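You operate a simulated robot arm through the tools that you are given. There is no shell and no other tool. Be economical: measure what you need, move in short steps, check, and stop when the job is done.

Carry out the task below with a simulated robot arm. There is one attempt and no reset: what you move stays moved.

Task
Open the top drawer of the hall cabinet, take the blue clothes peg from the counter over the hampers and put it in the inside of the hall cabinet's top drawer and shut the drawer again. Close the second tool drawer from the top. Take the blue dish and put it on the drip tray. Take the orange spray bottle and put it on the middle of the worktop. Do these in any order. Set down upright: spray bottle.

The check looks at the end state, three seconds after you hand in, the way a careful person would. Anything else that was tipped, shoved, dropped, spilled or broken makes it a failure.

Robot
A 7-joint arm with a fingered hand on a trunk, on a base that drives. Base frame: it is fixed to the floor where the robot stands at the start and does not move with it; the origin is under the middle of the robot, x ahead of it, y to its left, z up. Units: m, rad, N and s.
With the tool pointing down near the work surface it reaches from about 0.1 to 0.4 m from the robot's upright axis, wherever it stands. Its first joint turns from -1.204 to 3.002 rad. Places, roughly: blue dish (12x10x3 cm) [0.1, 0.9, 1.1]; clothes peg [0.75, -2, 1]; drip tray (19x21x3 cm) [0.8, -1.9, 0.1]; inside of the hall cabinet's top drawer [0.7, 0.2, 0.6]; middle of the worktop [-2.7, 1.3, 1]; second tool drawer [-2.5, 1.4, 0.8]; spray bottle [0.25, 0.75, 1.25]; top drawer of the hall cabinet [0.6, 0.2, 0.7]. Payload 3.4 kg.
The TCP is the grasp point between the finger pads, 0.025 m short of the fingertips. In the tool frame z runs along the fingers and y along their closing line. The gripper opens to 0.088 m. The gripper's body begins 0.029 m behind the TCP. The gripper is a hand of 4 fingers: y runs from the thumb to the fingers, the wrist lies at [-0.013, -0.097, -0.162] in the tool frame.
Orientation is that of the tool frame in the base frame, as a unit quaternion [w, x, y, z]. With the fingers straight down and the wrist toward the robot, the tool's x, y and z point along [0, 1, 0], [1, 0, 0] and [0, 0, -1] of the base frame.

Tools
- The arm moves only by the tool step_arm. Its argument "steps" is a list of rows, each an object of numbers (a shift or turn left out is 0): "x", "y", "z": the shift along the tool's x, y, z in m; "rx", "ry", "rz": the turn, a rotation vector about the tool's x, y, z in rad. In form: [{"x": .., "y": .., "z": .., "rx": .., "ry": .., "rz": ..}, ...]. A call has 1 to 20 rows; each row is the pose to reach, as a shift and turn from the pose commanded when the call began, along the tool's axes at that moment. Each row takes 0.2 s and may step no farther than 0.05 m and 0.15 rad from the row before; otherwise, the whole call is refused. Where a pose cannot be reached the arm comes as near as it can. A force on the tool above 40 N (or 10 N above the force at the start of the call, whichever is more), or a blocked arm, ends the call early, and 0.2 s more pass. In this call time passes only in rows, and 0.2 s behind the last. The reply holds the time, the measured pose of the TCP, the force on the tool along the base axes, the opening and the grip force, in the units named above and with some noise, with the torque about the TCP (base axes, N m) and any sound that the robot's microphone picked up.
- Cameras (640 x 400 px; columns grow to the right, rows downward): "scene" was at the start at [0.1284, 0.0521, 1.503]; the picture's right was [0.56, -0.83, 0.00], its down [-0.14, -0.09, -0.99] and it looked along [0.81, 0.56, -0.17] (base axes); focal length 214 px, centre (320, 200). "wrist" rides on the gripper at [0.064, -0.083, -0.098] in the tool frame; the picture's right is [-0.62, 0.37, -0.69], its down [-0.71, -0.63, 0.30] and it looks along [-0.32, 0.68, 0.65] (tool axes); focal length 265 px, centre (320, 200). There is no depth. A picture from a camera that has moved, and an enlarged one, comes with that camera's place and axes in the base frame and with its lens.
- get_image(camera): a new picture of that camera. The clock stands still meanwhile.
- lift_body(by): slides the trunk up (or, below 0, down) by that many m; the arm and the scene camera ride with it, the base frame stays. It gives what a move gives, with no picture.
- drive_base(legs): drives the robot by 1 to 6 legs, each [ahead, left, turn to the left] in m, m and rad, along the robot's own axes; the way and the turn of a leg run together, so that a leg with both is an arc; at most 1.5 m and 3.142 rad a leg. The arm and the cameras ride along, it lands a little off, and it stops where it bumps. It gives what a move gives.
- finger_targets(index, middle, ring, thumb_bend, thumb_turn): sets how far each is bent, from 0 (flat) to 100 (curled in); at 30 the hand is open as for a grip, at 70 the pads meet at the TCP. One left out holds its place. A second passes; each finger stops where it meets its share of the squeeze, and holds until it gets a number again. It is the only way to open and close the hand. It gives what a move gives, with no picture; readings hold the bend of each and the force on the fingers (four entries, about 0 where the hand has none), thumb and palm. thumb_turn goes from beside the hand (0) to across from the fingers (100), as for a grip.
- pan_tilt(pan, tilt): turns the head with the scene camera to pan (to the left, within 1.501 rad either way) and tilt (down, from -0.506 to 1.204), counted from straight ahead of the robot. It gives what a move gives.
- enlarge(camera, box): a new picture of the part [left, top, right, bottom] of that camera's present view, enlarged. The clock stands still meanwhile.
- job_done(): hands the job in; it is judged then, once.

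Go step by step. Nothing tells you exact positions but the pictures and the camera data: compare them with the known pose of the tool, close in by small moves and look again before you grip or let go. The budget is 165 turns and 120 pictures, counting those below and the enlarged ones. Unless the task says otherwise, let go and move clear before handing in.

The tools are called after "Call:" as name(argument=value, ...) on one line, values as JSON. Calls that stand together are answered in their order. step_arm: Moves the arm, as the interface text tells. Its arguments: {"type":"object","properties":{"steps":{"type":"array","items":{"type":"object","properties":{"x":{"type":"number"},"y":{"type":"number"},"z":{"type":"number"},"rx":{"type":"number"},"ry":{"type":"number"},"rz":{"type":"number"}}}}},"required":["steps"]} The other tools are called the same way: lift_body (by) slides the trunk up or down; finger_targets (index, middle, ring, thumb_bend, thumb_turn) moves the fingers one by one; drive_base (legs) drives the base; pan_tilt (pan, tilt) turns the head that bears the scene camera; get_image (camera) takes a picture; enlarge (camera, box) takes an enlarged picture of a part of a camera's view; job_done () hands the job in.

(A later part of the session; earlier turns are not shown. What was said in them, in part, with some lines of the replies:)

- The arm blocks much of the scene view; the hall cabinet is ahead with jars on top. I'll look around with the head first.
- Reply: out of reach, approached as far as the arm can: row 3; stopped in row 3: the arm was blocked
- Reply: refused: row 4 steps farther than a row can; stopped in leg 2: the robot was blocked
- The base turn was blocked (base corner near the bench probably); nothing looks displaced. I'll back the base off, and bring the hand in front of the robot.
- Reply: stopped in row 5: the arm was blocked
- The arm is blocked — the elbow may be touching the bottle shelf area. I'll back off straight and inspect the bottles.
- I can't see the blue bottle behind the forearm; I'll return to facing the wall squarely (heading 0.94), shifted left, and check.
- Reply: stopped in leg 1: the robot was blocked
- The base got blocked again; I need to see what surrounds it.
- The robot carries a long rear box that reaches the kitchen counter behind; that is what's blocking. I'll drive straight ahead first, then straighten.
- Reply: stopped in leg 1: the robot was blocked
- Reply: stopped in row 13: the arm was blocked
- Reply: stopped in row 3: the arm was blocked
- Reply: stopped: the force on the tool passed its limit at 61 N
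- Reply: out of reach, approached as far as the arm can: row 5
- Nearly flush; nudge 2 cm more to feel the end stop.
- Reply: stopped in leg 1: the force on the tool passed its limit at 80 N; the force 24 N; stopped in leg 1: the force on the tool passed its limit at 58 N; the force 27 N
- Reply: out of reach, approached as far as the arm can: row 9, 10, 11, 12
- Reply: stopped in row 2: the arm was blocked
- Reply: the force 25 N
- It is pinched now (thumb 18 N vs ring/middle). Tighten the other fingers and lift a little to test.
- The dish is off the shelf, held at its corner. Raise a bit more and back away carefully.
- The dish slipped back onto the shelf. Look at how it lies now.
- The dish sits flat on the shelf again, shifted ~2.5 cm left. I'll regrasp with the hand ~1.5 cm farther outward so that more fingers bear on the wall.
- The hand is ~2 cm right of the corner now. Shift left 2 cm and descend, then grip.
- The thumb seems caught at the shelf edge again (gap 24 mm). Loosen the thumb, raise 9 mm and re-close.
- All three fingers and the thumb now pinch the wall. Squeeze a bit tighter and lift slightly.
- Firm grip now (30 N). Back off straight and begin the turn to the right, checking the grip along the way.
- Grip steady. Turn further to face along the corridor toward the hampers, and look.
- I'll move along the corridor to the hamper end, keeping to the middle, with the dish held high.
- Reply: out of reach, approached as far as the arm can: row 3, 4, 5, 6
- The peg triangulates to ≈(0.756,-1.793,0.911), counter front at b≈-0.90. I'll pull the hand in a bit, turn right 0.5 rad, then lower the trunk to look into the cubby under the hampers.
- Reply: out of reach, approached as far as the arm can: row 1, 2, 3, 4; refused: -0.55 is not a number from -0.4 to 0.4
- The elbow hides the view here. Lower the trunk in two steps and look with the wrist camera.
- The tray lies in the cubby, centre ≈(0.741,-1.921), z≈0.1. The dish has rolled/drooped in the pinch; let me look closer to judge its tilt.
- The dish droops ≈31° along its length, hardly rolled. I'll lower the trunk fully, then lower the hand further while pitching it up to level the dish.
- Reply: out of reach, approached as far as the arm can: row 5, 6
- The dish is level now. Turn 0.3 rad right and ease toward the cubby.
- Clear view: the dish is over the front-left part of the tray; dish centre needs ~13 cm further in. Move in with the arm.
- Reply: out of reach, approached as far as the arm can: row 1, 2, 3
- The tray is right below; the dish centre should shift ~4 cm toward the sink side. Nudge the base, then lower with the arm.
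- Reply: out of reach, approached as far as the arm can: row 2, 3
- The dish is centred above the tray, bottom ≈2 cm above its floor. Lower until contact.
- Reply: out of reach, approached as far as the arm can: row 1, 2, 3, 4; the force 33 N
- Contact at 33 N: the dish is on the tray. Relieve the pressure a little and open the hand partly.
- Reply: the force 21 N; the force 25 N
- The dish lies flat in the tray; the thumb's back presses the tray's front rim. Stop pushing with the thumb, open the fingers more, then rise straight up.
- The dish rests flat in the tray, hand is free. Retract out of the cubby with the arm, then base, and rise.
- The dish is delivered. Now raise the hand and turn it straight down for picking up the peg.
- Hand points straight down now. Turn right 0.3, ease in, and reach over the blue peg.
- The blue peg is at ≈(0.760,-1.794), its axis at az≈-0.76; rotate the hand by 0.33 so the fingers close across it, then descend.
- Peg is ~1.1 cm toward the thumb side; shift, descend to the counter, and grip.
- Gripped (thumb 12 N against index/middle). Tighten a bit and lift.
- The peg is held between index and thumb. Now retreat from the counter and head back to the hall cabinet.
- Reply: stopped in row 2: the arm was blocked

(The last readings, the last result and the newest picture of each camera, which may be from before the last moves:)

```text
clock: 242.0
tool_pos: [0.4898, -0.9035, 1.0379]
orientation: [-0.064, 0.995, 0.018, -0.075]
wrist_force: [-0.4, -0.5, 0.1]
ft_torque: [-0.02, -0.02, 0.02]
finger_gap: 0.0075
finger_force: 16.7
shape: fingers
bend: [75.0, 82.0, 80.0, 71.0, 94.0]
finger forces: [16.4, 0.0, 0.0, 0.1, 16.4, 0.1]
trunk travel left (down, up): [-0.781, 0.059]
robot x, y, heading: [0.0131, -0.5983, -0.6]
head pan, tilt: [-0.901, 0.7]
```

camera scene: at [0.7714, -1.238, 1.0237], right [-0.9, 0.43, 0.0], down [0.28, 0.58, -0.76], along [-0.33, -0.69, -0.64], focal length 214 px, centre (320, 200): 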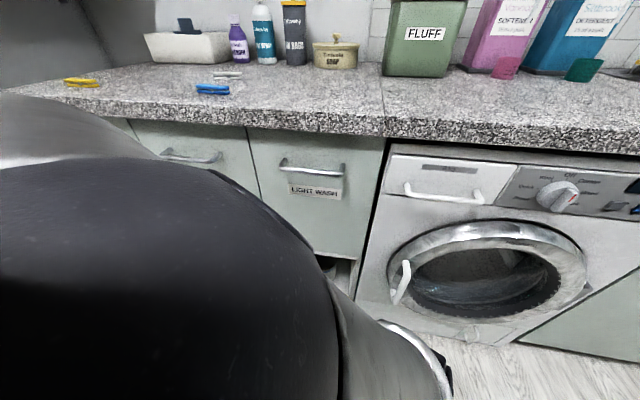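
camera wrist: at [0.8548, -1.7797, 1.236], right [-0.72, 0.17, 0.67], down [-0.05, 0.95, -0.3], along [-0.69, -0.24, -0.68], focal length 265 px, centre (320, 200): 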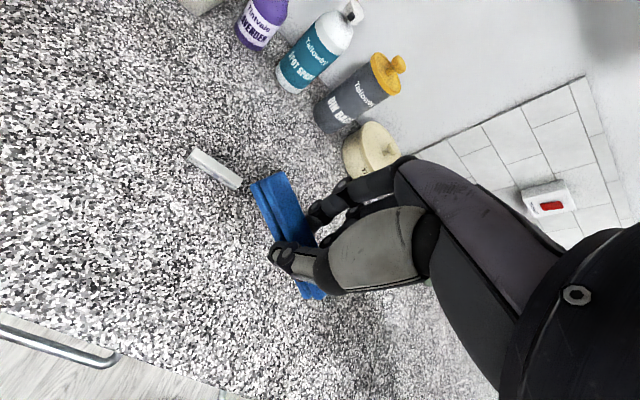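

Grip is good. Shift back along the corridor and turn to face the hall cabinet drawer (heading ≈0).

Call:
drive_base(legs=[[-0.36, 0.3, 0], [0, 0, 0.6]])

Call:
pan_tilt(pan=0.1, tilt=0.8)

Call:
get_image(camera="scene")

Call:
get_image(camera="wrist")

```text
clock: 246.5
tool_pos: [0.4531, -0.1352, 1.0382]
orientation: [-0.04, 0.946, 0.309, -0.091]
wrist_force: [0.1, 0.3, 0.4]
ft_torque: [0.02, -0.03, -0.01]
finger_gap: 0.0073
finger_force: 16.3
shape: fingers
bend: [75.0, 82.0, 80.0, 71.0, 94.0]
finger forces: [16.4, 0.1, 0.0, 0.0, 16.4, 0.1]
trunk travel left (down, up): [-0.781, 0.059]
robot x, y, heading: [-0.1143, -0.1453, -0.006]
head pan, tilt: [-0.901, 0.7]
```

```text
clock: 247.7
tool_pos: [0.4529, -0.1341, 1.0386]
orientation: [-0.04, 0.946, 0.31, -0.091]
wrist_force: [-0.3, -0.7, -0.2]
ft_torque: [-0.02, 0.01, 0.03]
finger_gap: 0.0076
finger_force: 16.1
shape: fingers
bend: [75.0, 82.0, 80.0, 71.0, 94.0]
finger forces: [16.4, 0.1, 0.0, 0.0, 16.4, 0.0]
trunk travel left (down, up): [-0.781, 0.059]
robot x, y, heading: [-0.1127, -0.1467, -0.005]
head pan, tilt: [0.099, 0.799]
```

```text
16 pictures are left
camera scene: at [0.0192, -0.1384, 1.4605], right [0.1, -1.0, 0.0], down [-0.71, -0.07, -0.7], along [0.69, 0.07, -0.72], focal length 214 px, centre (320, 200)
```

scene: 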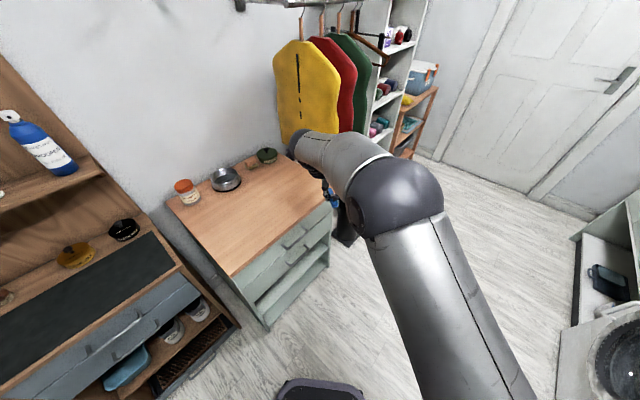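

```text
15 pictures are left
camera wrist: at [0.4749, -0.0308, 1.1359], right [-0.14, -0.68, 0.72], down [-0.99, 0.09, -0.11], along [0.01, -0.73, -0.68], focal length 265 px, centre (320, 200)
```

wrist: 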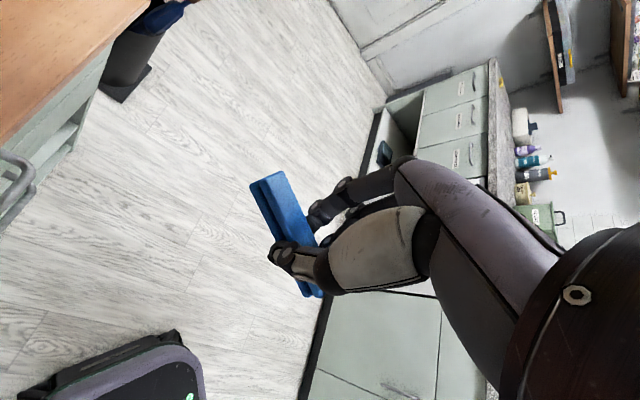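

The cabinet's upper handle is at roughly (0.51,-0.005,0.72). Zoom on the front to see handles and drawers.

Call:
enlarge(camera="scene", box=[160, 140, 360, 340])

```text
2.00 times, centred on (260, 240) of scene
camera zoom: at [0.0192, -0.1384, 1.4605], right [0.1, -1.0, 0.0], down [-0.71, -0.07, -0.7], along [0.69, 0.07, -0.72], focal length 429 px, centre (440, 120)
```

zoom: 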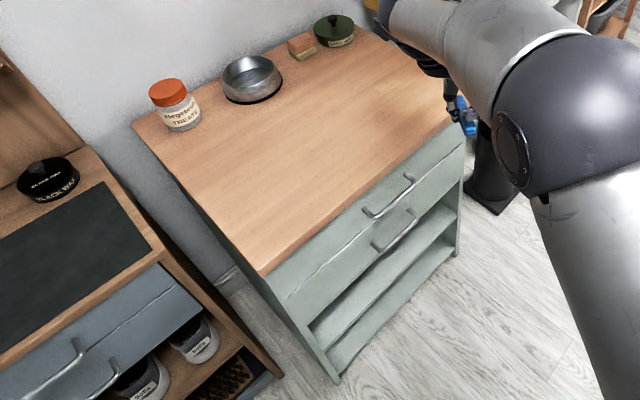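

The drawer's bar handle is at ≈(0.487,0.007,0.74). To open it I must set the peg down first: I'll park it on the cabinet top near the front. Move closer and rotate the hand to face the cabinet.

Call:
drive_base(legs=[[0.15, 0, 0]])

Call:
step_arm(steps=[{"x": 0.0029, "y": -0.0169, "z": 0.004, "rx": -0.0164, "ry": -0.0017, "rz": -0.1341}, {"x": 0.0057, "y": -0.0337, "z": 0.0081, "rx": -0.0329, "ry": -0.0034, "rz": -0.2681}, {"x": 0.0086, "y": -0.0506, "z": 0.0121, "rx": -0.0493, "ry": -0.0051, "rz": -0.4022}, {"x": 0.0114, "y": -0.0674, "z": 0.0161, "rx": -0.0657, "ry": -0.0069, "rz": -0.5363}, {"x": 0.0143, "y": -0.0843, "z": 0.0202, "rx": -0.0821, "ry": -0.0086, "rz": -0.6704}, {"x": 0.0171, "y": -0.1011, "z": 0.0242, "rx": -0.0986, "ry": -0.0103, "rz": -0.8044}, {"x": 0.02, "y": -0.118, "z": 0.0283, "rx": -0.115, "ry": -0.012, "rz": -0.9385}, {"x": 0.0229, "y": -0.1349, "z": 0.0323, "rx": -0.1314, "ry": -0.0137, "rz": -1.0726}, {"x": 0.0257, "y": -0.1517, "z": 0.0363, "rx": -0.1479, "ry": -0.0154, "rz": -1.2066}, {"x": 0.0286, "y": -0.1686, "z": 0.0404, "rx": -0.1643, "ry": -0.0171, "rz": -1.3407}, {"x": 0.0314, "y": -0.1854, "z": 0.0444, "rx": -0.1807, "ry": -0.0189, "rz": -1.4748}, {"x": 0.0343, "y": -0.2023, "z": 0.0484, "rx": -0.1971, "ry": -0.0206, "rz": -1.6089}, {"x": 0.0371, "y": -0.2191, "z": 0.0525, "rx": -0.2136, "ry": -0.0223, "rz": -1.7429}, {"x": 0.04, "y": -0.236, "z": 0.0565, "rx": -0.23, "ry": -0.024, "rz": -1.877}])

```text
clock: 249.1
tool_pos: [0.6047, -0.1345, 1.0376]
orientation: [-0.04, 0.946, 0.309, -0.09]
wrist_force: [0.3, -0.1, -0.6]
ft_torque: [-0.01, 0.01, 0.0]
finger_gap: 0.0074
finger_force: 16.1
shape: fingers
bend: [75.0, 82.0, 80.0, 71.0, 94.0]
finger forces: [16.3, 0.0, 0.0, 0.0, 16.4, 0.0]
trunk travel left (down, up): [-0.781, 0.059]
robot x, y, heading: [0.0378, -0.1497, -0.004]
head pan, tilt: [0.099, 0.799]
```

```text
clock: 250.0
tool_pos: [0.5611, -0.1031, 0.9585]
orientation: [-0.084, 0.863, 0.478, -0.141]
wrist_force: [0.2, -0.6, 0.4]
ft_torque: [0.01, -0.01, 0.0]
finger_gap: 0.0073
finger_force: 16.1
shape: fingers
bend: [75.0, 82.0, 80.0, 71.0, 94.0]
finger forces: [16.4, 0.0, 0.1, 0.0, 16.4, 0.1]
trunk travel left (down, up): [-0.781, 0.059]
robot x, y, heading: [0.0377, -0.1494, 0.001]
head pan, tilt: [0.099, 0.799]
stopped in row 4: the arm was blocked; the commanded pose is now the measured one
```

The arm's elbow blocks that rotation at this stance. I'll instead come at the cabinet with the robot turned left (cabinet at its front right), where the present hand yaw suits. First level the hand, then relocate.

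Call:
step_arm(steps=[{"x": -0.004, "y": -0.007, "z": -0.022, "rx": -0.1, "ry": 0.055}, {"x": -0.007, "y": -0.013, "z": -0.044, "rx": -0.195, "ry": 0.11}, {"x": -0.011, "y": -0.02, "z": -0.066, "rx": -0.29, "ry": 0.165}])

Call:
drive_base(legs=[[-0.04, 0.145, 0], [0, 0, 1.1], [0, 0, 1.1]])

```text
clock: 250.6
tool_pos: [0.5259, -0.1109, 0.9204]
orientation: [-0.086, 0.87, 0.467, -0.134]
wrist_force: [0.0, -0.1, 0.0]
ft_torque: [0.02, 0.01, 0.01]
finger_gap: 0.0073
finger_force: 16.6
shape: fingers
bend: [75.0, 82.0, 80.0, 71.0, 94.0]
finger forces: [16.4, 0.0, 0.0, 0.1, 16.3, 0.0]
trunk travel left (down, up): [-0.781, 0.059]
robot x, y, heading: [0.0441, -0.1485, -0.007]
head pan, tilt: [0.099, 0.799]
stopped in row 3: the arm was blocked; the commanded pose is now the measured one
```

```text
clock: 257.5
tool_pos: [-0.3199, 0.3712, 0.9211]
orientation: [0.08, -0.024, 0.987, -0.136]
wrist_force: [0.3, -0.2, 0.6]
ft_torque: [-0.03, 0.01, 0.01]
finger_gap: 0.0071
finger_force: 16.4
shape: fingers
bend: [75.0, 82.0, 80.0, 71.0, 94.0]
finger forces: [16.1, 0.0, 0.0, 0.1, 16.3, 0.0]
trunk travel left (down, up): [-0.781, 0.059]
robot x, y, heading: [-0.002, 0.0022, 2.205]
head pan, tilt: [0.099, 0.799]
```

The turn worked. Un-jam the arm by extending outward and up while levelling the hand.

Call:
pan_tilt(pan=0.9, tilt=0.3)

Call:
step_arm(steps=[{"x": 0.012, "y": 0.017, "z": -0.033}, {"x": 0.024, "y": 0.034, "z": -0.066}, {"x": 0.036, "y": 0.051, "z": -0.099, "rx": -0.09, "ry": 0.05}, {"x": 0.048, "y": 0.068, "z": -0.132, "rx": -0.18, "ry": 0.1}, {"x": 0.048, "y": 0.068, "z": -0.132, "rx": -0.28, "ry": 0.15}])

```text
clock: 258.7
tool_pos: [-0.3197, 0.3727, 0.9204]
orientation: [0.08, -0.023, 0.987, -0.136]
wrist_force: [-0.3, -0.9, -1.1]
ft_torque: [-0.01, 0.0, -0.02]
finger_gap: 0.0072
finger_force: 15.7
shape: fingers
bend: [75.0, 82.0, 80.0, 71.0, 94.0]
finger forces: [16.2, 0.0, 0.1, 0.0, 16.2, 0.1]
trunk travel left (down, up): [-0.781, 0.059]
robot x, y, heading: [-0.0032, -0.0015, 2.201]
head pan, tilt: [0.901, 0.3]
```

```text
clock: 259.9
tool_pos: [-0.3839, 0.4757, 1.0126]
orientation: [0.003, -0.012, 1.0, -0.007]
wrist_force: [-0.3, 0.6, -0.3]
ft_torque: [-0.02, -0.02, 0.03]
finger_gap: 0.0071
finger_force: 15.9
shape: fingers
bend: [75.0, 82.0, 80.0, 71.0, 94.0]
finger forces: [16.2, 0.1, 0.0, 0.0, 16.3, 0.0]
trunk travel left (down, up): [-0.781, 0.059]
robot x, y, heading: [0.0004, 0.0008, 2.201]
head pan, tilt: [0.901, 0.3]
```

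The arm is free and vertical. Turn to heading 1.75 and slide along so that the hand is over the cabinet top near its front.

Call:
drive_base(legs=[[0, 0, -0.45], [-0.648, -0.567, 0]])

Call:
get_image(camera="wrist")

```text
clock: 265.7
tool_pos: [0.5249, 0.069, 1.0225]
orientation: [-0.006, 0.206, 0.979, -0.005]
wrist_force: [0.3, -0.8, 0.1]
ft_torque: [0.02, 0.0, 0.03]
finger_gap: 0.0069
finger_force: 16.1
shape: fingers
bend: [75.0, 82.0, 80.0, 71.0, 94.0]
finger forces: [16.2, 0.1, 0.0, 0.0, 16.3, 0.1]
trunk travel left (down, up): [-0.781, 0.059]
robot x, y, heading: [0.6728, -0.5282, 1.761]
head pan, tilt: [0.901, 0.3]
```

```text
13 pictures are left
camera wrist: at [0.4336, 0.0197, 1.1219], right [0.72, 0.09, 0.68], down [0.4, -0.87, -0.3], along [0.56, 0.49, -0.66], focal length 265 px, centre (320, 200)
```

wrist: 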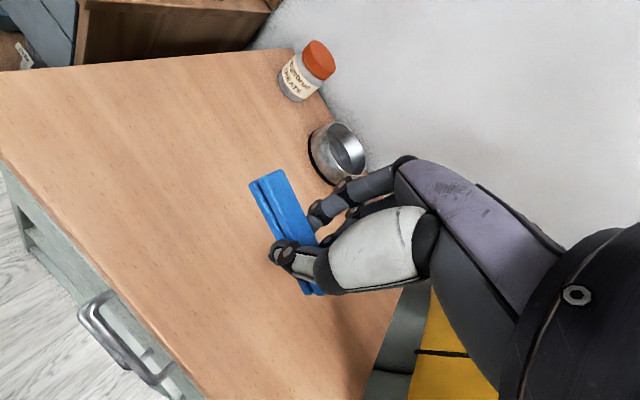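

The hand is over the cabinet top 4 cm in from the front edge; the bar handle is at ≈(0.50,0.0,0.74). Lower the peg onto the top and release.

Call:
lift_body(by=-0.205)

Call:
lift_body(by=-0.008)

Call:
finger_targets(index=45, middle=45, ring=45, thumb_bend=45)

Call:
lift_body(by=0.1)

Call:
get_image(camera="wrist")

```text
clock: 267.9
tool_pos: [0.5269, 0.0679, 0.8244]
orientation: [-0.011, 0.208, 0.978, 0.0]
wrist_force: [-3.9, -3.3, 33.5]
ft_torque: [-0.26, 0.33, 0.07]
finger_gap: 0.0064
finger_force: 34.6
shape: fingers
bend: [75.0, 82.0, 80.0, 75.0, 94.0]
finger forces: [17.7, 2.7, 0.1, 0.0, 48.0, 0.0]
trunk travel left (down, up): [-0.576, 0.264]
robot x, y, heading: [0.6638, -0.5271, 1.759]
head pan, tilt: [0.901, 0.3]
```

```text
clock: 268.2
tool_pos: [0.526, 0.0705, 0.8257]
orientation: [-0.014, 0.21, 0.978, 0.003]
wrist_force: [-2.2, -2.7, 18.6]
ft_torque: [-0.2, 0.18, 0.03]
finger_gap: 0.0071
finger_force: 25.7
shape: fingers
bend: [75.0, 82.0, 80.0, 74.0, 95.0]
finger forces: [16.0, 0.8, 0.0, 0.0, 34.4, 0.1]
trunk travel left (down, up): [-0.575, 0.265]
robot x, y, heading: [0.6676, -0.5298, 1.758]
head pan, tilt: [0.901, 0.3]
stopped: the force on the tool passed its limit at 47 N (the readings are from after the stop); the commanded pose is now the measured one
```

```text
clock: 269.2
tool_pos: [0.5288, 0.0708, 0.8269]
orientation: [-0.014, 0.21, 0.978, 0.004]
wrist_force: [0.5, -1.6, 35.5]
ft_torque: [0.46, -0.41, 0.13]
finger_gap: 0.0513
finger_force: 17.7
shape: fingers
bend: [46.0, 85.0, 82.0, 45.0, 97.0]
finger forces: [12.9, 10.2, 11.9, 0.1, 0.4, 0.1]
trunk travel left (down, up): [-0.575, 0.265]
robot x, y, heading: [0.6717, -0.529, 1.762]
head pan, tilt: [0.901, 0.3]
```

```text
clock: 270.6
tool_pos: [0.5262, 0.0725, 0.9193]
orientation: [-0.01, 0.209, 0.978, -0.002]
wrist_force: [-0.3, 0.1, -0.1]
ft_torque: [-0.02, 0.0, -0.02]
finger_gap: 0.0529
finger_force: 0.1
shape: fingers
bend: [45.0, 45.0, 45.0, 45.0, 97.0]
finger forces: [0.0, 0.0, 0.0, 0.0, 0.1, 0.0]
trunk travel left (down, up): [-0.675, 0.165]
robot x, y, heading: [0.6715, -0.5246, 1.76]
head pan, tilt: [0.901, 0.3]
```

```text
12 pictures are left
camera wrist: at [0.4356, 0.0232, 1.0201], right [0.73, 0.08, 0.68], down [0.39, -0.87, -0.31], along [0.56, 0.49, -0.66], focal length 265 px, centre (320, 200)
```

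wrist: 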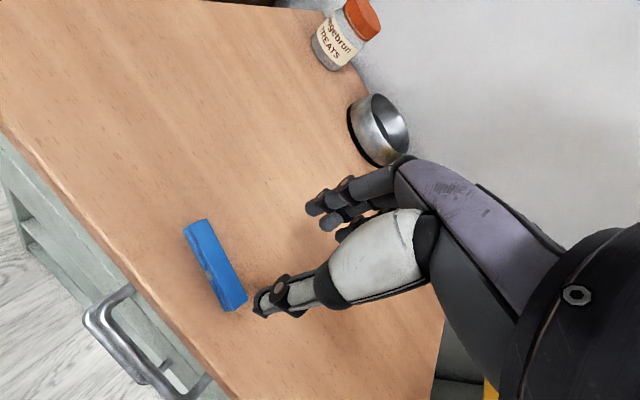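

The peg lies safely on the cabinet top. Now turn slightly left, back off, and pitch the hand to horizontal to pinch the drawer's bar handle.

Call:
drive_base(legs=[[0, 0, 0.19], [-0.111, 0.027, 0]])

Call:
step_arm(steps=[{"rx": -0.15}, {"rx": -0.3}, {"rx": -0.45}, {"rx": -0.6}, {"rx": -0.75}, {"rx": -0.9}, {"rx": -1.05}, {"rx": -1.2}])

```text
clock: 272.5
tool_pos: [0.4359, -0.0786, 0.9212]
orientation: [-0.01, 0.119, 0.993, -0.002]
wrist_force: [0.7, -0.6, -0.1]
ft_torque: [0.0, 0.01, -0.02]
finger_gap: 0.053
finger_force: 0.0
shape: fingers
bend: [45.0, 45.0, 45.0, 45.0, 97.0]
finger forces: [0.0, 0.1, 0.0, 0.0, 0.0, 0.1]
trunk travel left (down, up): [-0.675, 0.165]
robot x, y, heading: [0.6824, -0.6383, 1.949]
head pan, tilt: [0.901, 0.3]
```

```text
clock: 274.3
tool_pos: [0.4346, -0.0785, 0.9203]
orientation: [0.058, 0.103, 0.82, 0.561]
wrist_force: [-0.5, 0.6, -0.8]
ft_torque: [0.01, 0.05, -0.02]
finger_gap: 0.0525
finger_force: 0.0
shape: fingers
bend: [45.0, 45.0, 45.0, 45.0, 97.0]
finger forces: [0.1, 0.0, 0.1, 0.1, 0.1, 0.1]
trunk travel left (down, up): [-0.675, 0.165]
robot x, y, heading: [0.685, -0.6456, 1.948]
head pan, tilt: [0.901, 0.3]
```

The hand is horizontal now. Yaw a little to square up, lower to handle height and take a look.

Call:
step_arm(steps=[{"ry": -0.14, "rz": 0.055}, {"ry": -0.28, "rz": 0.11}])

Call:
lift_body(by=-0.16)

Call:
get_image(camera="wrist")

```text
clock: 274.9
tool_pos: [0.4357, -0.0767, 0.9189]
orientation: [0.142, 0.225, 0.797, 0.541]
wrist_force: [0.4, 0.5, 0.3]
ft_torque: [0.01, 0.01, 0.0]
finger_gap: 0.0527
finger_force: 0.1
shape: fingers
bend: [45.0, 45.0, 45.0, 45.0, 97.0]
finger forces: [0.0, 0.1, 0.0, 0.0, 0.0, 0.1]
trunk travel left (down, up): [-0.675, 0.165]
robot x, y, heading: [0.6843, -0.6419, 1.942]
head pan, tilt: [0.901, 0.3]
```

```text
clock: 276.7
tool_pos: [0.4363, -0.0782, 0.7604]
orientation: [0.142, 0.226, 0.798, 0.541]
wrist_force: [-0.7, 0.5, 0.2]
ft_torque: [-0.01, -0.05, -0.01]
finger_gap: 0.0526
finger_force: 0.1
shape: fingers
bend: [45.0, 45.0, 45.0, 45.0, 97.0]
finger forces: [0.1, 0.1, 0.1, 0.1, 0.0, 0.0]
trunk travel left (down, up): [-0.515, 0.325]
robot x, y, heading: [0.6819, -0.6402, 1.947]
head pan, tilt: [0.901, 0.3]
```

```text
11 pictures are left
camera wrist: at [0.3169, -0.149, 0.7215], right [0.28, -0.76, 0.59], down [0.63, -0.32, -0.71], along [0.73, 0.57, 0.38], focal length 265 px, centre (320, 200)
```

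wrist: 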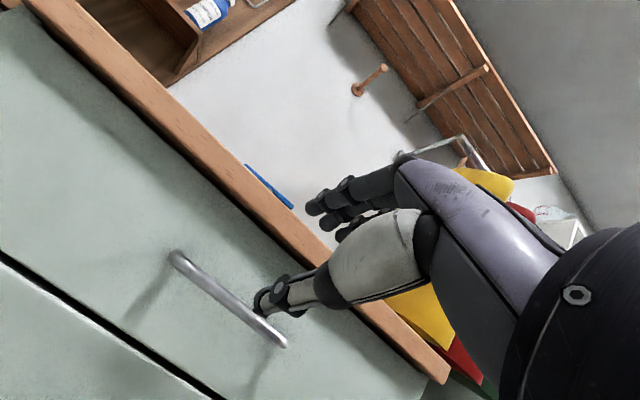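

The bar is at z≈0.70, centre ≈(0.502,-0.004). Lower 6 cm and advance toward it.

Call:
lift_body(by=-0.058)

Call:
drive_base(legs=[[0.048, -0.088, 0]])

Call:
get_image(camera="wrist")

```text
clock: 277.7
tool_pos: [0.4355, -0.0779, 0.7031]
orientation: [0.142, 0.225, 0.797, 0.542]
wrist_force: [0.7, -0.4, -0.3]
ft_torque: [-0.01, 0.0, -0.01]
finger_gap: 0.0528
finger_force: 0.1
shape: fingers
bend: [45.0, 45.0, 45.0, 45.0, 97.0]
finger forces: [0.1, 0.0, 0.0, 0.0, 0.0, 0.0]
trunk travel left (down, up): [-0.457, 0.383]
robot x, y, heading: [0.6844, -0.6431, 1.944]
head pan, tilt: [0.901, 0.3]
```

```text
clock: 278.8
tool_pos: [0.5004, -0.0018, 0.7029]
orientation: [0.141, 0.225, 0.798, 0.541]
wrist_force: [0.2, -0.6, 0.1]
ft_torque: [-0.05, 0.0, 0.02]
finger_gap: 0.0526
finger_force: 0.0
shape: fingers
bend: [45.0, 45.0, 45.0, 45.0, 97.0]
finger forces: [0.1, 0.0, 0.1, 0.0, 0.1, 0.0]
trunk travel left (down, up): [-0.457, 0.383]
robot x, y, heading: [0.7511, -0.5638, 1.948]
head pan, tilt: [0.901, 0.3]
```

```text
10 pictures are left
camera wrist: at [0.3808, -0.0729, 0.6633], right [0.28, -0.76, 0.59], down [0.63, -0.32, -0.71], along [0.73, 0.57, 0.38], focal length 265 px, centre (320, 200)
```

wrist: 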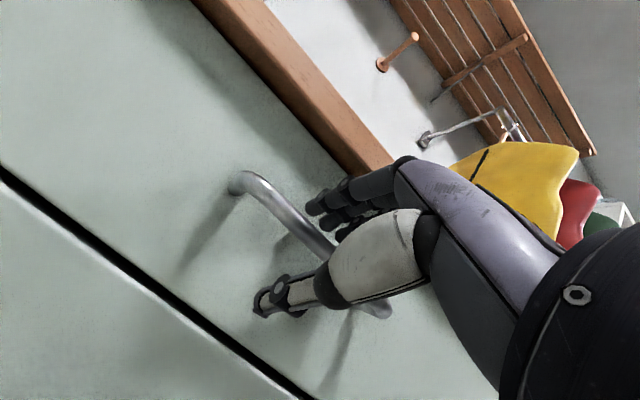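

The bar lies between fingers and thumb. Close on it.

Call:
finger_targets(index=80, middle=80, ring=80, thumb_bend=80)

Call:
drive_base(legs=[[-0.022, 0.034, 0]])

```text
clock: 279.8
tool_pos: [0.4988, -0.0025, 0.7034]
orientation: [0.141, 0.224, 0.798, 0.542]
wrist_force: [-0.2, -0.2, 0.0]
ft_torque: [0.01, -0.06, 0.04]
finger_gap: 0.0
finger_force: 0.5
shape: fingers
bend: [77.0, 80.0, 80.0, 73.0, 97.0]
finger forces: [0.1, 0.1, 0.0, 0.0, 0.6, 0.1]
trunk travel left (down, up): [-0.457, 0.383]
robot x, y, heading: [0.7456, -0.565, 1.948]
head pan, tilt: [0.901, 0.3]
```

```text
clock: 280.7
tool_pos: [0.4755, -0.0351, 0.7024]
orientation: [0.141, 0.225, 0.798, 0.541]
wrist_force: [0.9, 0.9, -1.0]
ft_torque: [0.0, 0.01, 0.0]
finger_gap: 0.0001
finger_force: 0.8
shape: fingers
bend: [77.0, 80.0, 80.0, 74.0, 97.0]
finger forces: [0.0, 0.0, 0.0, 0.0, 0.8, 0.1]
trunk travel left (down, up): [-0.457, 0.383]
robot x, y, heading: [0.722, -0.597, 1.947]
head pan, tilt: [0.901, 0.3]
```

It closed short of the bar. Reopen, advance 7 cm and close again.

Call:
finger_targets(index=45, middle=45, ring=45, thumb_bend=45)

Call:
drive_base(legs=[[0.039, -0.061, 0]])

Call:
finger_targets(index=80, middle=80, ring=80, thumb_bend=80)

```text
clock: 281.7
tool_pos: [0.4753, -0.0347, 0.7023]
orientation: [0.14, 0.224, 0.798, 0.541]
wrist_force: [-0.3, -0.6, -0.1]
ft_torque: [0.01, 0.0, 0.0]
finger_gap: 0.0521
finger_force: 0.5
shape: fingers
bend: [45.0, 46.0, 45.0, 45.0, 97.0]
finger forces: [0.1, 0.9, 0.0, 0.0, 0.0, 0.0]
trunk travel left (down, up): [-0.457, 0.383]
robot x, y, heading: [0.7222, -0.5971, 1.952]
head pan, tilt: [0.901, 0.3]
```

```text
clock: 282.7
tool_pos: [0.4996, 0.0026, 0.7031]
orientation: [0.137, 0.218, 0.798, 0.545]
wrist_force: [-1.1, -3.3, -1.0]
ft_torque: [0.05, -0.01, -0.11]
finger_gap: 0.0521
finger_force: 1.9
shape: fingers
bend: [45.0, 46.0, 46.0, 45.0, 97.0]
finger forces: [0.0, 2.3, 1.2, 0.0, 0.0, 0.0]
trunk travel left (down, up): [-0.457, 0.383]
robot x, y, heading: [0.7562, -0.555, 1.948]
head pan, tilt: [0.901, 0.3]
stopped in leg 1: the force on the tool passed its limit at 55 N (the readings are from after the stop); the commanded pose is now the measured one
```

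```text
clock: 283.7
tool_pos: [0.5016, 0.0054, 0.7025]
orientation: [0.137, 0.219, 0.798, 0.544]
wrist_force: [1.4, 1.5, -1.3]
ft_torque: [0.01, 0.0, 0.0]
finger_gap: 0.0
finger_force: 1.4
shape: fingers
bend: [77.0, 80.0, 79.0, 73.0, 97.0]
finger forces: [0.0, 0.4, 1.6, 0.0, 1.0, 0.0]
trunk travel left (down, up): [-0.457, 0.383]
robot x, y, heading: [0.7562, -0.55, 1.945]
head pan, tilt: [0.901, 0.3]
```

Something stopped the fingers before the bar. Look again.

Call:
get_image(camera="wrist")

```text
9 pictures are left
camera wrist: at [0.3837, -0.0685, 0.6634], right [0.29, -0.75, 0.59], down [0.63, -0.31, -0.71], along [0.72, 0.58, 0.39], focal length 265 px, centre (320, 200)
```

wrist: 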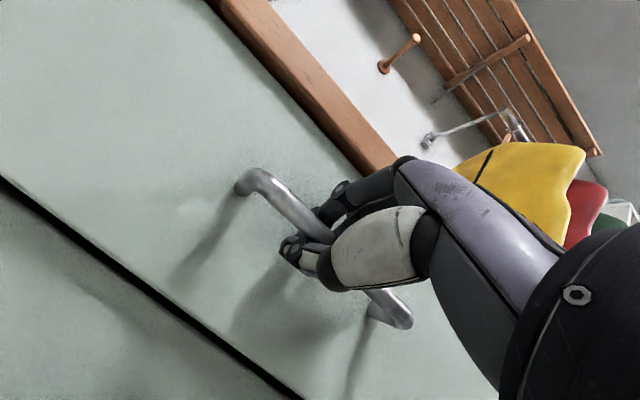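

The bar is ~1 cm beyond the closing point. Part the fingers only slightly (≈25 mm), advance 2 cm, then close.

Call:
finger_targets(index=57, middle=57, ring=57, thumb_bend=57)

Call:
drive_base(legs=[[0.01, -0.016, 0]])

Call:
finger_targets(index=85, middle=85, ring=85, thumb_bend=80)

```text
clock: 284.7
tool_pos: [0.5021, 0.0044, 0.7034]
orientation: [0.138, 0.219, 0.798, 0.544]
wrist_force: [-0.5, 1.1, -0.7]
ft_torque: [0.01, 0.02, 0.01]
finger_gap: 0.0281
finger_force: 0.0
shape: fingers
bend: [56.0, 56.0, 56.0, 56.0, 97.0]
finger forces: [0.1, 0.0, 0.0, 0.1, 0.0, 0.1]
trunk travel left (down, up): [-0.457, 0.383]
robot x, y, heading: [0.7577, -0.5533, 1.95]
head pan, tilt: [0.901, 0.3]
```

```text
clock: 285.6
tool_pos: [0.5017, 0.0088, 0.7041]
orientation: [0.131, 0.21, 0.799, 0.548]
wrist_force: [-3.3, -8.2, 0.0]
ft_torque: [0.09, 0.0, -0.18]
finger_gap: 0.026
finger_force: 4.6
shape: fingers
bend: [58.0, 58.0, 58.0, 56.0, 97.0]
finger forces: [2.2, 3.2, 3.6, 0.0, 0.0, 0.1]
trunk travel left (down, up): [-0.457, 0.383]
robot x, y, heading: [0.7658, -0.5344, 1.957]
head pan, tilt: [0.901, 0.3]
stopped in leg 1: the force on the tool passed its limit at 44 N (the readings are from after the stop); the commanded pose is now the measured one
```

```text
clock: 286.6
tool_pos: [0.5035, 0.0118, 0.7026]
orientation: [0.132, 0.212, 0.8, 0.546]
wrist_force: [1.3, 1.9, -5.5]
ft_torque: [0.08, 0.03, 0.06]
finger_gap: 0.0
finger_force: 2.9
shape: fingers
bend: [77.0, 84.0, 84.0, 73.0, 97.0]
finger forces: [0.1, 2.3, 3.3, 0.0, 0.4, 0.1]
trunk travel left (down, up): [-0.457, 0.383]
robot x, y, heading: [0.7675, -0.5384, 1.95]
head pan, tilt: [0.901, 0.3]
```

Call:
enlarge(camera="wrist", box=[220, 150, 440, 330])

```text
2.22 times, centred on (330, 240) of wrist
camera zoom: at [0.3872, -0.0629, 0.6631], right [0.31, -0.75, 0.59], down [0.64, -0.29, -0.71], along [0.71, 0.59, 0.39], focal length 590 px, centre (298, 111)
```

zoom: 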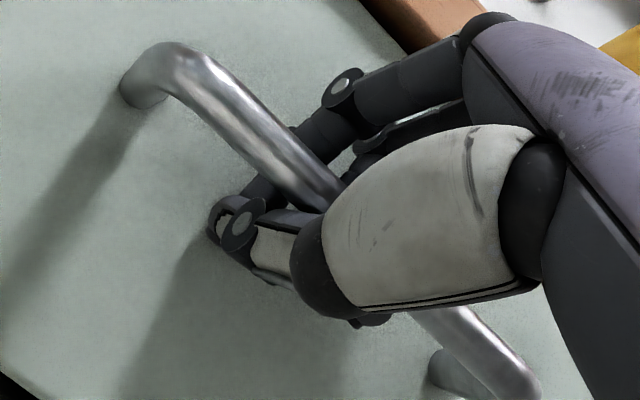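

The zoom shows the fingers hooked behind the bar with the bar caged in the hand. Pull the drawer by driving away from the cabinet.

Call:
drive_base(legs=[[-0.043, 0.067, 0]])

Call:
drive_base(legs=[[-0.048, 0.076, 0]])

Call:
get_image(camera="wrist")

```text
clock: 287.7
tool_pos: [0.4572, -0.0524, 0.7025]
orientation: [0.132, 0.211, 0.799, 0.547]
wrist_force: [-3.7, 1.8, -4.6]
ft_torque: [0.11, 0.04, 0.04]
finger_gap: 0.0
finger_force: 3.3
shape: fingers
bend: [77.0, 84.0, 84.0, 73.0, 97.0]
finger forces: [0.2, 2.2, 3.4, 0.0, 0.6, 0.0]
trunk travel left (down, up): [-0.457, 0.383]
robot x, y, heading: [0.7212, -0.6025, 1.954]
head pan, tilt: [0.901, 0.3]
```

```text
clock: 288.8
tool_pos: [0.4047, -0.1261, 0.7031]
orientation: [0.132, 0.211, 0.799, 0.547]
wrist_force: [1.8, 0.1, -5.9]
ft_torque: [0.07, 0.02, 0.11]
finger_gap: 0.0
finger_force: 3.7
shape: fingers
bend: [77.0, 84.0, 84.0, 73.0, 97.0]
finger forces: [0.1, 2.8, 4.1, 0.1, 0.5, 0.1]
trunk travel left (down, up): [-0.457, 0.383]
robot x, y, heading: [0.665, -0.6802, 1.952]
head pan, tilt: [0.901, 0.3]
```

```text
7 pictures are left
camera wrist: at [0.2877, -0.2006, 0.6634], right [0.31, -0.75, 0.58], down [0.64, -0.29, -0.71], along [0.71, 0.59, 0.39], focal length 265 px, centre (320, 200)
```

wrist: 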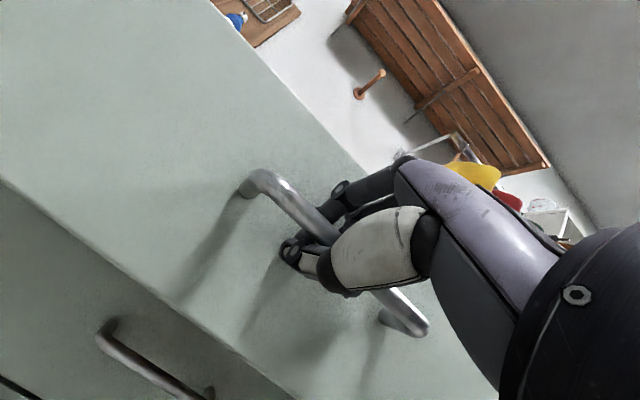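

The drawer is open ≈17 cm. Release the bar, retract and raise the hand.

Call:
finger_targets(index=35, middle=35, ring=35, thumb_bend=35)

Call:
step_arm(steps=[{"z": -0.025}, {"z": -0.05}])

Call:
drive_base(legs=[[-0.02, 0.032, 0]])

```text
clock: 289.8
tool_pos: [0.4039, -0.1261, 0.704]
orientation: [0.132, 0.212, 0.799, 0.547]
wrist_force: [-1.5, -1.8, -0.2]
ft_torque: [0.04, -0.01, -0.05]
finger_gap: 0.0736
finger_force: 0.9
shape: fingers
bend: [35.0, 36.0, 35.0, 35.0, 97.0]
finger forces: [0.0, 1.7, 0.1, 0.0, 0.0, 0.1]
trunk travel left (down, up): [-0.457, 0.383]
robot x, y, heading: [0.6657, -0.6743, 1.954]
head pan, tilt: [0.901, 0.3]
```

```text
clock: 290.4
tool_pos: [0.3894, -0.1421, 0.7125]
orientation: [0.132, 0.211, 0.8, 0.546]
wrist_force: [-0.2, -1.0, -0.4]
ft_torque: [-0.02, 0.02, 0.03]
finger_gap: 0.0738
finger_force: 0.0
shape: fingers
bend: [35.0, 35.0, 35.0, 35.0, 97.0]
finger forces: [0.0, 0.1, 0.0, 0.1, 0.1, 0.0]
out of reach, approached as far as the arm can: row 1, 2
trunk travel left (down, up): [-0.457, 0.383]
robot x, y, heading: [0.6649, -0.6791, 1.955]
head pan, tilt: [0.901, 0.3]
```

```text
clock: 291.3
tool_pos: [0.3667, -0.1736, 0.7133]
orientation: [0.131, 0.21, 0.799, 0.548]
wrist_force: [-0.1, -0.3, -0.1]
ft_torque: [-0.03, -0.01, 0.0]
finger_gap: 0.0737
finger_force: 0.0
shape: fingers
bend: [35.0, 35.0, 35.0, 35.0, 97.0]
finger forces: [0.1, 0.0, 0.0, 0.1, 0.0, 0.0]
trunk travel left (down, up): [-0.457, 0.383]
robot x, y, heading: [0.645, -0.7097, 1.95]
head pan, tilt: [0.901, 0.3]
```

Raise, restore the hand to pointing down with its earlier yaw, and turn the base back to 1.76.

Call:
lift_body(by=0.23)

Call:
step_arm(steps=[{"ry": 0.14, "rz": -0.055}, {"ry": 0.28, "rz": -0.11}])

Call:
step_arm(steps=[{"rx": 0.15}, {"rx": 0.3}, {"rx": 0.45}, {"rx": 0.6}, {"rx": 0.75}, {"rx": 0.9}, {"rx": 1.05}, {"rx": 1.2}])

Call:
drive_base(legs=[[0.06, -0.08, 0], [0, 0, -0.19]])

```text
clock: 293.7
tool_pos: [0.3663, -0.1728, 0.9413]
orientation: [0.131, 0.211, 0.8, 0.547]
wrist_force: [0.8, 0.1, 0.2]
ft_torque: [0.03, 0.01, 0.0]
finger_gap: 0.0738
finger_force: 0.0
shape: fingers
bend: [35.0, 35.0, 35.0, 35.0, 97.0]
finger forces: [0.1, 0.0, 0.0, 0.0, 0.0, 0.1]
trunk travel left (down, up): [-0.687, 0.153]
robot x, y, heading: [0.6457, -0.7071, 1.953]
head pan, tilt: [0.901, 0.3]
```

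```text
clock: 294.3
tool_pos: [0.3671, -0.1726, 0.9432]
orientation: [0.047, 0.088, 0.821, 0.562]
wrist_force: [-1.1, 0.3, 0.2]
ft_torque: [0.0, 0.0, 0.0]
finger_gap: 0.074
finger_force: 0.1
shape: fingers
bend: [35.0, 35.0, 35.0, 35.0, 97.0]
finger forces: [0.0, 0.0, 0.0, 0.1, 0.0, 0.0]
trunk travel left (down, up): [-0.687, 0.153]
robot x, y, heading: [0.6458, -0.7049, 1.949]
head pan, tilt: [0.901, 0.3]
```

```text
clock: 296.1
tool_pos: [0.3668, -0.1721, 0.9429]
orientation: [-0.011, 0.1, 0.995, 0.001]
wrist_force: [-0.9, 0.7, 0.5]
ft_torque: [0.02, -0.02, 0.0]
finger_gap: 0.0742
finger_force: 0.0
shape: fingers
bend: [35.0, 35.0, 35.0, 35.0, 97.0]
finger forces: [0.1, 0.0, 0.1, 0.1, 0.0, 0.0]
trunk travel left (down, up): [-0.687, 0.153]
robot x, y, heading: [0.6438, -0.7087, 1.954]
head pan, tilt: [0.901, 0.3]
```

```text
clock: 298.0
tool_pos: [0.5223, -0.0441, 0.9418]
orientation: [-0.01, 0.194, 0.981, 0.002]
wrist_force: [-0.5, 0.1, 0.7]
ft_torque: [-0.03, 0.01, 0.0]
finger_gap: 0.074
finger_force: 0.0
shape: fingers
bend: [35.0, 35.0, 35.0, 35.0, 97.0]
finger forces: [0.0, 0.0, 0.1, 0.1, 0.0, 0.0]
trunk travel left (down, up): [-0.687, 0.153]
robot x, y, heading: [0.6962, -0.623, 1.761]
head pan, tilt: [0.901, 0.3]
```

Now move over the parked peg (≈(0.512,0.074)), turn the hand to square across it, and check.

Call:
drive_base(legs=[[0.118, -0.012, 0]])

Call:
step_arm(steps=[{"rz": 0.13}, {"rz": 0.26}, {"rz": 0.38}])

Call:
get_image(camera="wrist")

```text
clock: 299.2
tool_pos: [0.5101, 0.0766, 0.9427]
orientation: [-0.01, 0.195, 0.981, 0.003]
wrist_force: [-0.3, 0.0, 0.1]
ft_torque: [-0.01, 0.01, 0.0]
finger_gap: 0.074
finger_force: 0.1
shape: fingers
bend: [35.0, 35.0, 35.0, 35.0, 97.0]
finger forces: [0.1, 0.0, 0.0, 0.1, 0.1, 0.0]
trunk travel left (down, up): [-0.687, 0.153]
robot x, y, heading: [0.6826, -0.5022, 1.762]
head pan, tilt: [0.901, 0.3]
```

```text
clock: 300.0
tool_pos: [0.5133, 0.0767, 0.9422]
orientation: [-0.009, 0.378, 0.926, 0.0]
wrist_force: [0.5, 0.4, 0.3]
ft_torque: [-0.01, 0.02, -0.08]
finger_gap: 0.074
finger_force: 0.1
shape: fingers
bend: [35.0, 35.0, 35.0, 35.0, 97.0]
finger forces: [0.0, 0.0, 0.1, 0.1, 0.0, 0.0]
trunk travel left (down, up): [-0.687, 0.153]
robot x, y, heading: [0.6832, -0.5025, 1.766]
head pan, tilt: [0.901, 0.3]
```

```text
6 pictures are left
camera wrist: at [0.4102, 0.062, 1.0424], right [0.71, -0.18, 0.68], down [0.06, -0.95, -0.31], along [0.7, 0.27, -0.66], focal length 265 px, centre (320, 200)
```

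wrist: 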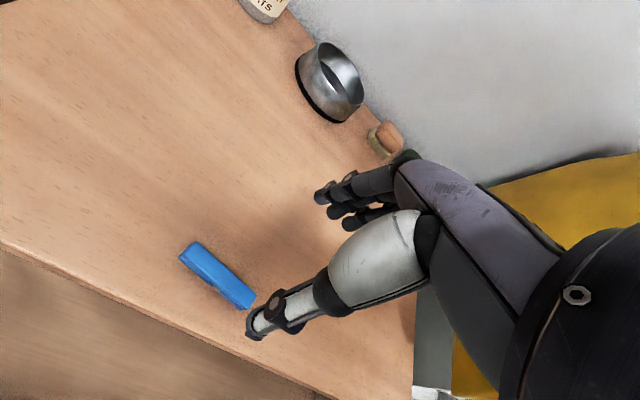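

Alignment is right on. Lower onto the peg and grip.

Call:
lift_body(by=-0.116)

Call:
finger_targets(index=75, middle=75, ring=75, thumb_bend=75)

Call:
finger_targets(index=82, middle=80, ring=78, thumb_bend=85)

Call:
lift_body(by=0.08)

```text
clock: 301.5
tool_pos: [0.5129, 0.0766, 0.8267]
orientation: [-0.011, 0.376, 0.926, 0.001]
wrist_force: [0.1, -0.2, 3.0]
ft_torque: [0.08, -0.12, 0.0]
finger_gap: 0.0741
finger_force: 1.4
shape: fingers
bend: [35.0, 34.0, 35.0, 35.0, 97.0]
finger forces: [0.0, 3.0, 0.0, 0.1, 0.0, 0.1]
trunk travel left (down, up): [-0.571, 0.269]
robot x, y, heading: [0.6856, -0.4998, 1.761]
head pan, tilt: [0.901, 0.3]
```

```text
clock: 302.5
tool_pos: [0.5123, 0.0747, 0.8278]
orientation: [-0.012, 0.378, 0.926, 0.0]
wrist_force: [-0.1, 0.1, 2.9]
ft_torque: [-0.03, 0.08, 0.03]
finger_gap: 0.0085
finger_force: 13.5
shape: fingers
bend: [73.0, 74.0, 75.0, 65.0, 95.0]
finger forces: [8.4, 3.4, 0.5, 0.0, 15.2, 0.0]
trunk travel left (down, up): [-0.571, 0.269]
robot x, y, heading: [0.6852, -0.5011, 1.762]
head pan, tilt: [0.901, 0.3]
```

```text
clock: 303.5
tool_pos: [0.512, 0.0762, 0.8264]
orientation: [-0.01, 0.377, 0.926, 0.001]
wrist_force: [-0.7, 0.0, 0.1]
ft_torque: [-0.01, -0.01, -0.01]
finger_gap: 0.0078
finger_force: 22.4
shape: fingers
bend: [75.0, 79.0, 78.0, 70.0, 89.0]
finger forces: [17.0, 4.9, 0.0, 0.1, 21.9, 0.0]
trunk travel left (down, up): [-0.571, 0.269]
robot x, y, heading: [0.6859, -0.5007, 1.763]
head pan, tilt: [0.901, 0.3]
```

```text
clock: 304.6
tool_pos: [0.5121, 0.0765, 0.9063]
orientation: [-0.01, 0.377, 0.926, 0.0]
wrist_force: [-0.3, -0.6, 0.5]
ft_torque: [0.0, 0.0, 0.03]
finger_gap: 0.0078
finger_force: 22.0
shape: fingers
bend: [75.0, 79.0, 78.0, 71.0, 89.0]
finger forces: [17.7, 4.1, 0.0, 0.0, 21.8, 0.0]
trunk travel left (down, up): [-0.651, 0.189]
robot x, y, heading: [0.685, -0.5023, 1.758]
head pan, tilt: [0.901, 0.3]
```

Peg gripped. Move back 11 cm so it hangs over the open drawer, and check.

Call:
drive_base(legs=[[-0.077, 0.081, 0]])

Call:
get_image(camera="wrist")

```text
clock: 305.9
tool_pos: [0.4475, -0.0138, 0.9069]
orientation: [-0.009, 0.377, 0.926, 0.001]
wrist_force: [-1.0, -0.4, -0.8]
ft_torque: [0.0, 0.0, -0.01]
finger_gap: 0.0078
finger_force: 21.8
shape: fingers
bend: [75.0, 79.0, 78.0, 71.0, 89.0]
finger forces: [17.9, 4.1, 0.0, 0.0, 21.7, 0.0]
trunk travel left (down, up): [-0.651, 0.189]
robot x, y, heading: [0.6169, -0.5926, 1.759]
head pan, tilt: [0.901, 0.3]
```

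```text
5 pictures are left
camera wrist: at [0.3447, -0.0302, 1.0076], right [0.71, -0.18, 0.68], down [0.07, -0.95, -0.31], along [0.7, 0.27, -0.66], focal length 265 px, centre (320, 200)
```

wrist: 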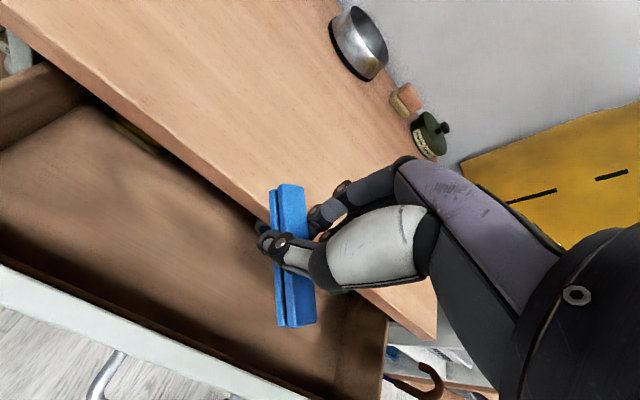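

The peg hangs over the open drawer. Lower and let go inside.

Call:
lift_body(by=-0.15)

Call:
finger_targets(index=55, middle=60, ring=60, thumb_bend=50)

Call:
lift_body(by=0.16)

Call:
get_image(camera="wrist")

```text
clock: 307.6
tool_pos: [0.4485, -0.0156, 0.7567]
orientation: [-0.01, 0.377, 0.926, 0.0]
wrist_force: [0.0, -0.6, 0.6]
ft_torque: [0.02, 0.0, 0.0]
finger_gap: 0.0077
finger_force: 21.7
shape: fingers
bend: [75.0, 79.0, 78.0, 71.0, 89.0]
finger forces: [18.0, 3.9, 0.0, 0.0, 22.0, 0.0]
trunk travel left (down, up): [-0.501, 0.339]
robot x, y, heading: [0.6223, -0.5917, 1.765]
head pan, tilt: [0.901, 0.3]
```

```text
clock: 308.6
tool_pos: [0.4481, -0.0144, 0.7568]
orientation: [-0.011, 0.378, 0.926, 0.0]
wrist_force: [0.7, -0.4, 0.3]
ft_torque: [0.03, -0.01, 0.0]
finger_gap: 0.0355
finger_force: 0.0
shape: fingers
bend: [55.0, 60.0, 60.0, 50.0, 97.0]
finger forces: [0.1, 0.0, 0.0, 0.0, 0.0, 0.0]
trunk travel left (down, up): [-0.501, 0.339]
robot x, y, heading: [0.6182, -0.593, 1.766]
head pan, tilt: [0.901, 0.3]
```

```text
clock: 310.4
tool_pos: [0.4477, -0.0163, 0.9158]
orientation: [-0.01, 0.378, 0.926, -0.001]
wrist_force: [0.5, -0.2, 0.3]
ft_torque: [0.0, -0.01, 0.0]
finger_gap: 0.0357
finger_force: 0.0
shape: fingers
bend: [55.0, 60.0, 60.0, 50.0, 97.0]
finger forces: [0.0, 0.0, 0.1, 0.0, 0.0, 0.1]
trunk travel left (down, up): [-0.661, 0.179]
robot x, y, heading: [0.6228, -0.5923, 1.762]
head pan, tilt: [0.901, 0.3]
```

```text
4 pictures are left
camera wrist: at [0.3454, -0.0293, 1.0171], right [0.71, -0.18, 0.68], down [0.06, -0.95, -0.31], along [0.7, 0.27, -0.67], focal length 265 px, centre (320, 200)
```

wrist: 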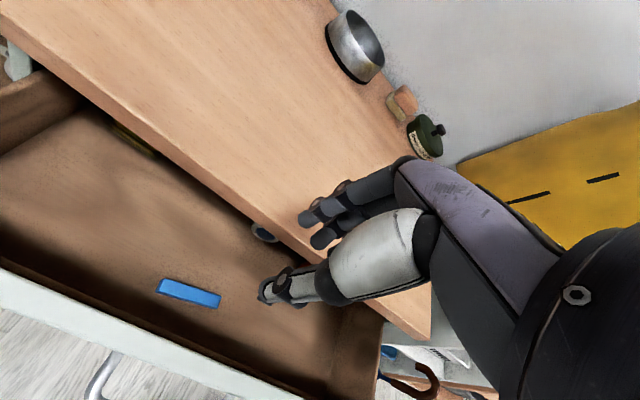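

The peg lies in the drawer. Turn/back away, make a fist with the hand horizontal, and push the drawer shut.

Call:
drive_base(legs=[[0, 0, 0.19], [-0.118, 0.022, 0]])

Call:
finger_targets(index=88, middle=88, ring=88, thumb_bend=70)

Call:
step_arm(steps=[{"rx": -0.15}, {"rx": -0.3}, {"rx": -0.45}, {"rx": -0.6}, {"rx": -0.75}, {"rx": -0.9}, {"rx": -1.05}, {"rx": -1.2}])

```text
clock: 312.4
tool_pos: [0.365, -0.1748, 0.9175]
orientation: [-0.01, 0.288, 0.958, 0.0]
wrist_force: [-0.4, 0.0, 0.0]
ft_torque: [0.02, -0.01, -0.02]
finger_gap: 0.0356
finger_force: 0.0
shape: fingers
bend: [55.0, 60.0, 60.0, 50.0, 97.0]
finger forces: [0.0, 0.0, 0.0, 0.1, 0.0, 0.0]
trunk travel left (down, up): [-0.661, 0.179]
robot x, y, heading: [0.645, -0.7114, 1.954]
head pan, tilt: [0.901, 0.3]
```

```text
clock: 313.4
tool_pos: [0.3662, -0.1754, 0.9175]
orientation: [-0.01, 0.288, 0.958, -0.002]
wrist_force: [-0.1, -0.5, 0.4]
ft_torque: [0.0, 0.01, -0.03]
finger_gap: 0.0118
finger_force: 0.0
shape: fingers
bend: [87.0, 88.0, 88.0, 66.0, 97.0]
finger forces: [0.0, 0.0, 0.1, 0.0, 0.1, 0.0]
trunk travel left (down, up): [-0.661, 0.179]
robot x, y, heading: [0.644, -0.7127, 1.953]
head pan, tilt: [0.901, 0.3]
```

```text
clock: 315.2
tool_pos: [0.3744, -0.1683, 0.914]
orientation: [0.149, 0.232, 0.797, 0.538]
wrist_force: [0.1, -0.1, 0.9]
ft_torque: [0.0, -0.01, -0.01]
finger_gap: 0.013
finger_force: 0.1
shape: fingers
bend: [87.0, 88.0, 88.0, 66.0, 97.0]
finger forces: [0.0, 0.0, 0.0, 0.0, 0.1, 0.0]
out of reach, approached as far as the arm can: row 8
trunk travel left (down, up): [-0.661, 0.179]
robot x, y, heading: [0.6436, -0.7103, 1.953]
head pan, tilt: [0.901, 0.3]
```

Lower to the drawer front's height and push in stages.

Call:
lift_body(by=-0.205)

Call:
drive_base(legs=[[0.081, -0.126, 0]])

Call:
drive_base(legs=[[0.04, -0.063, 0]])

Call:
get_image(camera="wrist")

```text
clock: 317.4
tool_pos: [0.3743, -0.1682, 0.7109]
orientation: [0.148, 0.232, 0.798, 0.537]
wrist_force: [0.3, 0.2, 0.5]
ft_torque: [0.02, -0.02, -0.03]
finger_gap: 0.013
finger_force: 0.1
shape: fingers
bend: [87.0, 88.0, 88.0, 66.0, 97.0]
finger forces: [0.1, 0.1, 0.0, 0.0, 0.0, 0.0]
trunk travel left (down, up): [-0.456, 0.384]
robot x, y, heading: [0.6433, -0.7111, 1.956]
head pan, tilt: [0.901, 0.3]
```

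```text
clock: 318.8
tool_pos: [0.4581, -0.0484, 0.709]
orientation: [0.147, 0.23, 0.798, 0.537]
wrist_force: [-0.3, -0.3, 0.3]
ft_torque: [-0.01, 0.03, 0.01]
finger_gap: 0.0138
finger_force: 0.0
shape: fingers
bend: [88.0, 88.0, 88.0, 66.0, 97.0]
finger forces: [0.1, 0.0, 0.0, 0.0, 0.1, 0.0]
trunk travel left (down, up): [-0.456, 0.384]
robot x, y, heading: [0.7234, -0.5897, 1.951]
head pan, tilt: [0.901, 0.3]
```

```text
clock: 319.8
tool_pos: [0.5003, 0.0081, 0.7121]
orientation: [0.147, 0.23, 0.797, 0.539]
wrist_force: [-12.6, -9.7, 10.7]
ft_torque: [-0.19, 0.04, -0.1]
finger_gap: 0.0153
finger_force: 12.1
shape: fingers
bend: [88.0, 90.0, 88.0, 66.0, 97.0]
finger forces: [10.3, 11.3, 1.7, 0.0, 0.2, 0.0]
trunk travel left (down, up): [-0.456, 0.384]
robot x, y, heading: [0.7687, -0.5287, 1.955]
head pan, tilt: [0.901, 0.3]
```

```text
3 pictures are left
camera wrist: at [0.3809, -0.0609, 0.6729], right [0.27, -0.76, 0.59], down [0.62, -0.33, -0.71], along [0.73, 0.56, 0.38], focal length 265 px, centre (320, 200)
```

wrist: 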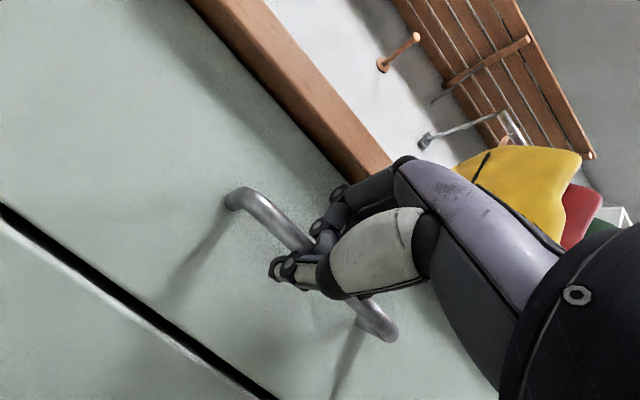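

It looks shut; give one more gentle push to feel the stop.

Call:
drive_base(legs=[[0.008, -0.013, 0]])

Call:
drive_base(legs=[[-0.06, 0.095, 0]])

Call:
get_image(camera="wrist")

```text
clock: 321.0
tool_pos: [0.5019, 0.0129, 0.7144]
orientation: [0.139, 0.223, 0.799, 0.541]
wrist_force: [-0.5, -13.4, 5.4]
ft_torque: [-0.26, -0.09, 0.0]
finger_gap: 0.0205
finger_force: 17.1
shape: fingers
bend: [89.0, 89.0, 89.0, 63.0, 97.0]
finger forces: [8.7, 7.6, 4.0, 0.1, 12.7, 0.0]
trunk travel left (down, up): [-0.456, 0.384]
robot x, y, heading: [0.7798, -0.5177, 1.961]
head pan, tilt: [0.901, 0.3]
stopped in leg 1: the force on the tool passed its limit at 41 N (the readings are from after the stop); the commanded pose is now the measured one
```

```text
clock: 322.2
tool_pos: [0.4382, -0.0744, 0.7127]
orientation: [0.142, 0.226, 0.798, 0.54]
wrist_force: [1.1, 0.0, 1.0]
ft_torque: [-0.02, 0.01, 0.02]
finger_gap: 0.0191
finger_force: 0.0
shape: fingers
bend: [89.0, 88.0, 88.0, 65.0, 97.0]
finger forces: [0.1, 0.0, 0.1, 0.0, 0.0, 0.1]
trunk travel left (down, up): [-0.456, 0.384]
robot x, y, heading: [0.7098, -0.6094, 1.953]
head pan, tilt: [0.901, 0.3]
```

```text
2 pictures are left
camera wrist: at [0.3191, -0.1444, 0.6733], right [0.28, -0.76, 0.59], down [0.63, -0.32, -0.71], along [0.73, 0.57, 0.38], focal length 265 px, centre (320, 200)
```

wrist: 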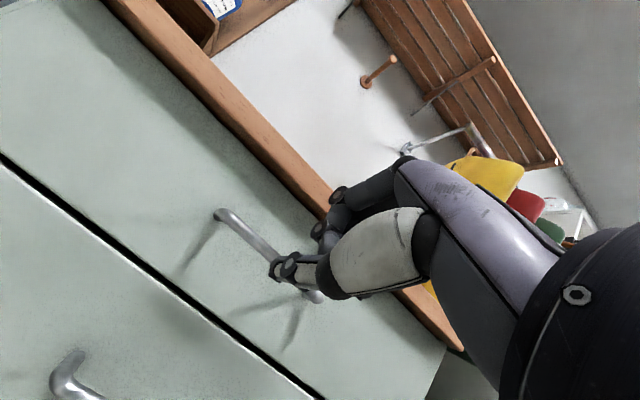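

The drawer is shut with the peg inside, the hand is clear, and the other items were checked as they were set down.

Call:
job_done()

```text
The job is handed in.
```

The job is handed in, with all four parts done as far as the pictures show:
- **Blue peg:** it is inside the hall cabinet's top drawer, which is shut again.
- **Second tool drawer:** it is closed against its stop.
- **Blue dish:** it lies flat on the drip tray. It slipped once during pickup and fell back onto its shelf before I regripped it.
- **Orange spray bottle:** it stands upright on the middle of the worktop.

The base was also blocked several times while I was manoeuvring near the bench, floor mat and kitchen counter. I saw nothing displaced in the pictures, but I did not check the mat closely afterwards.
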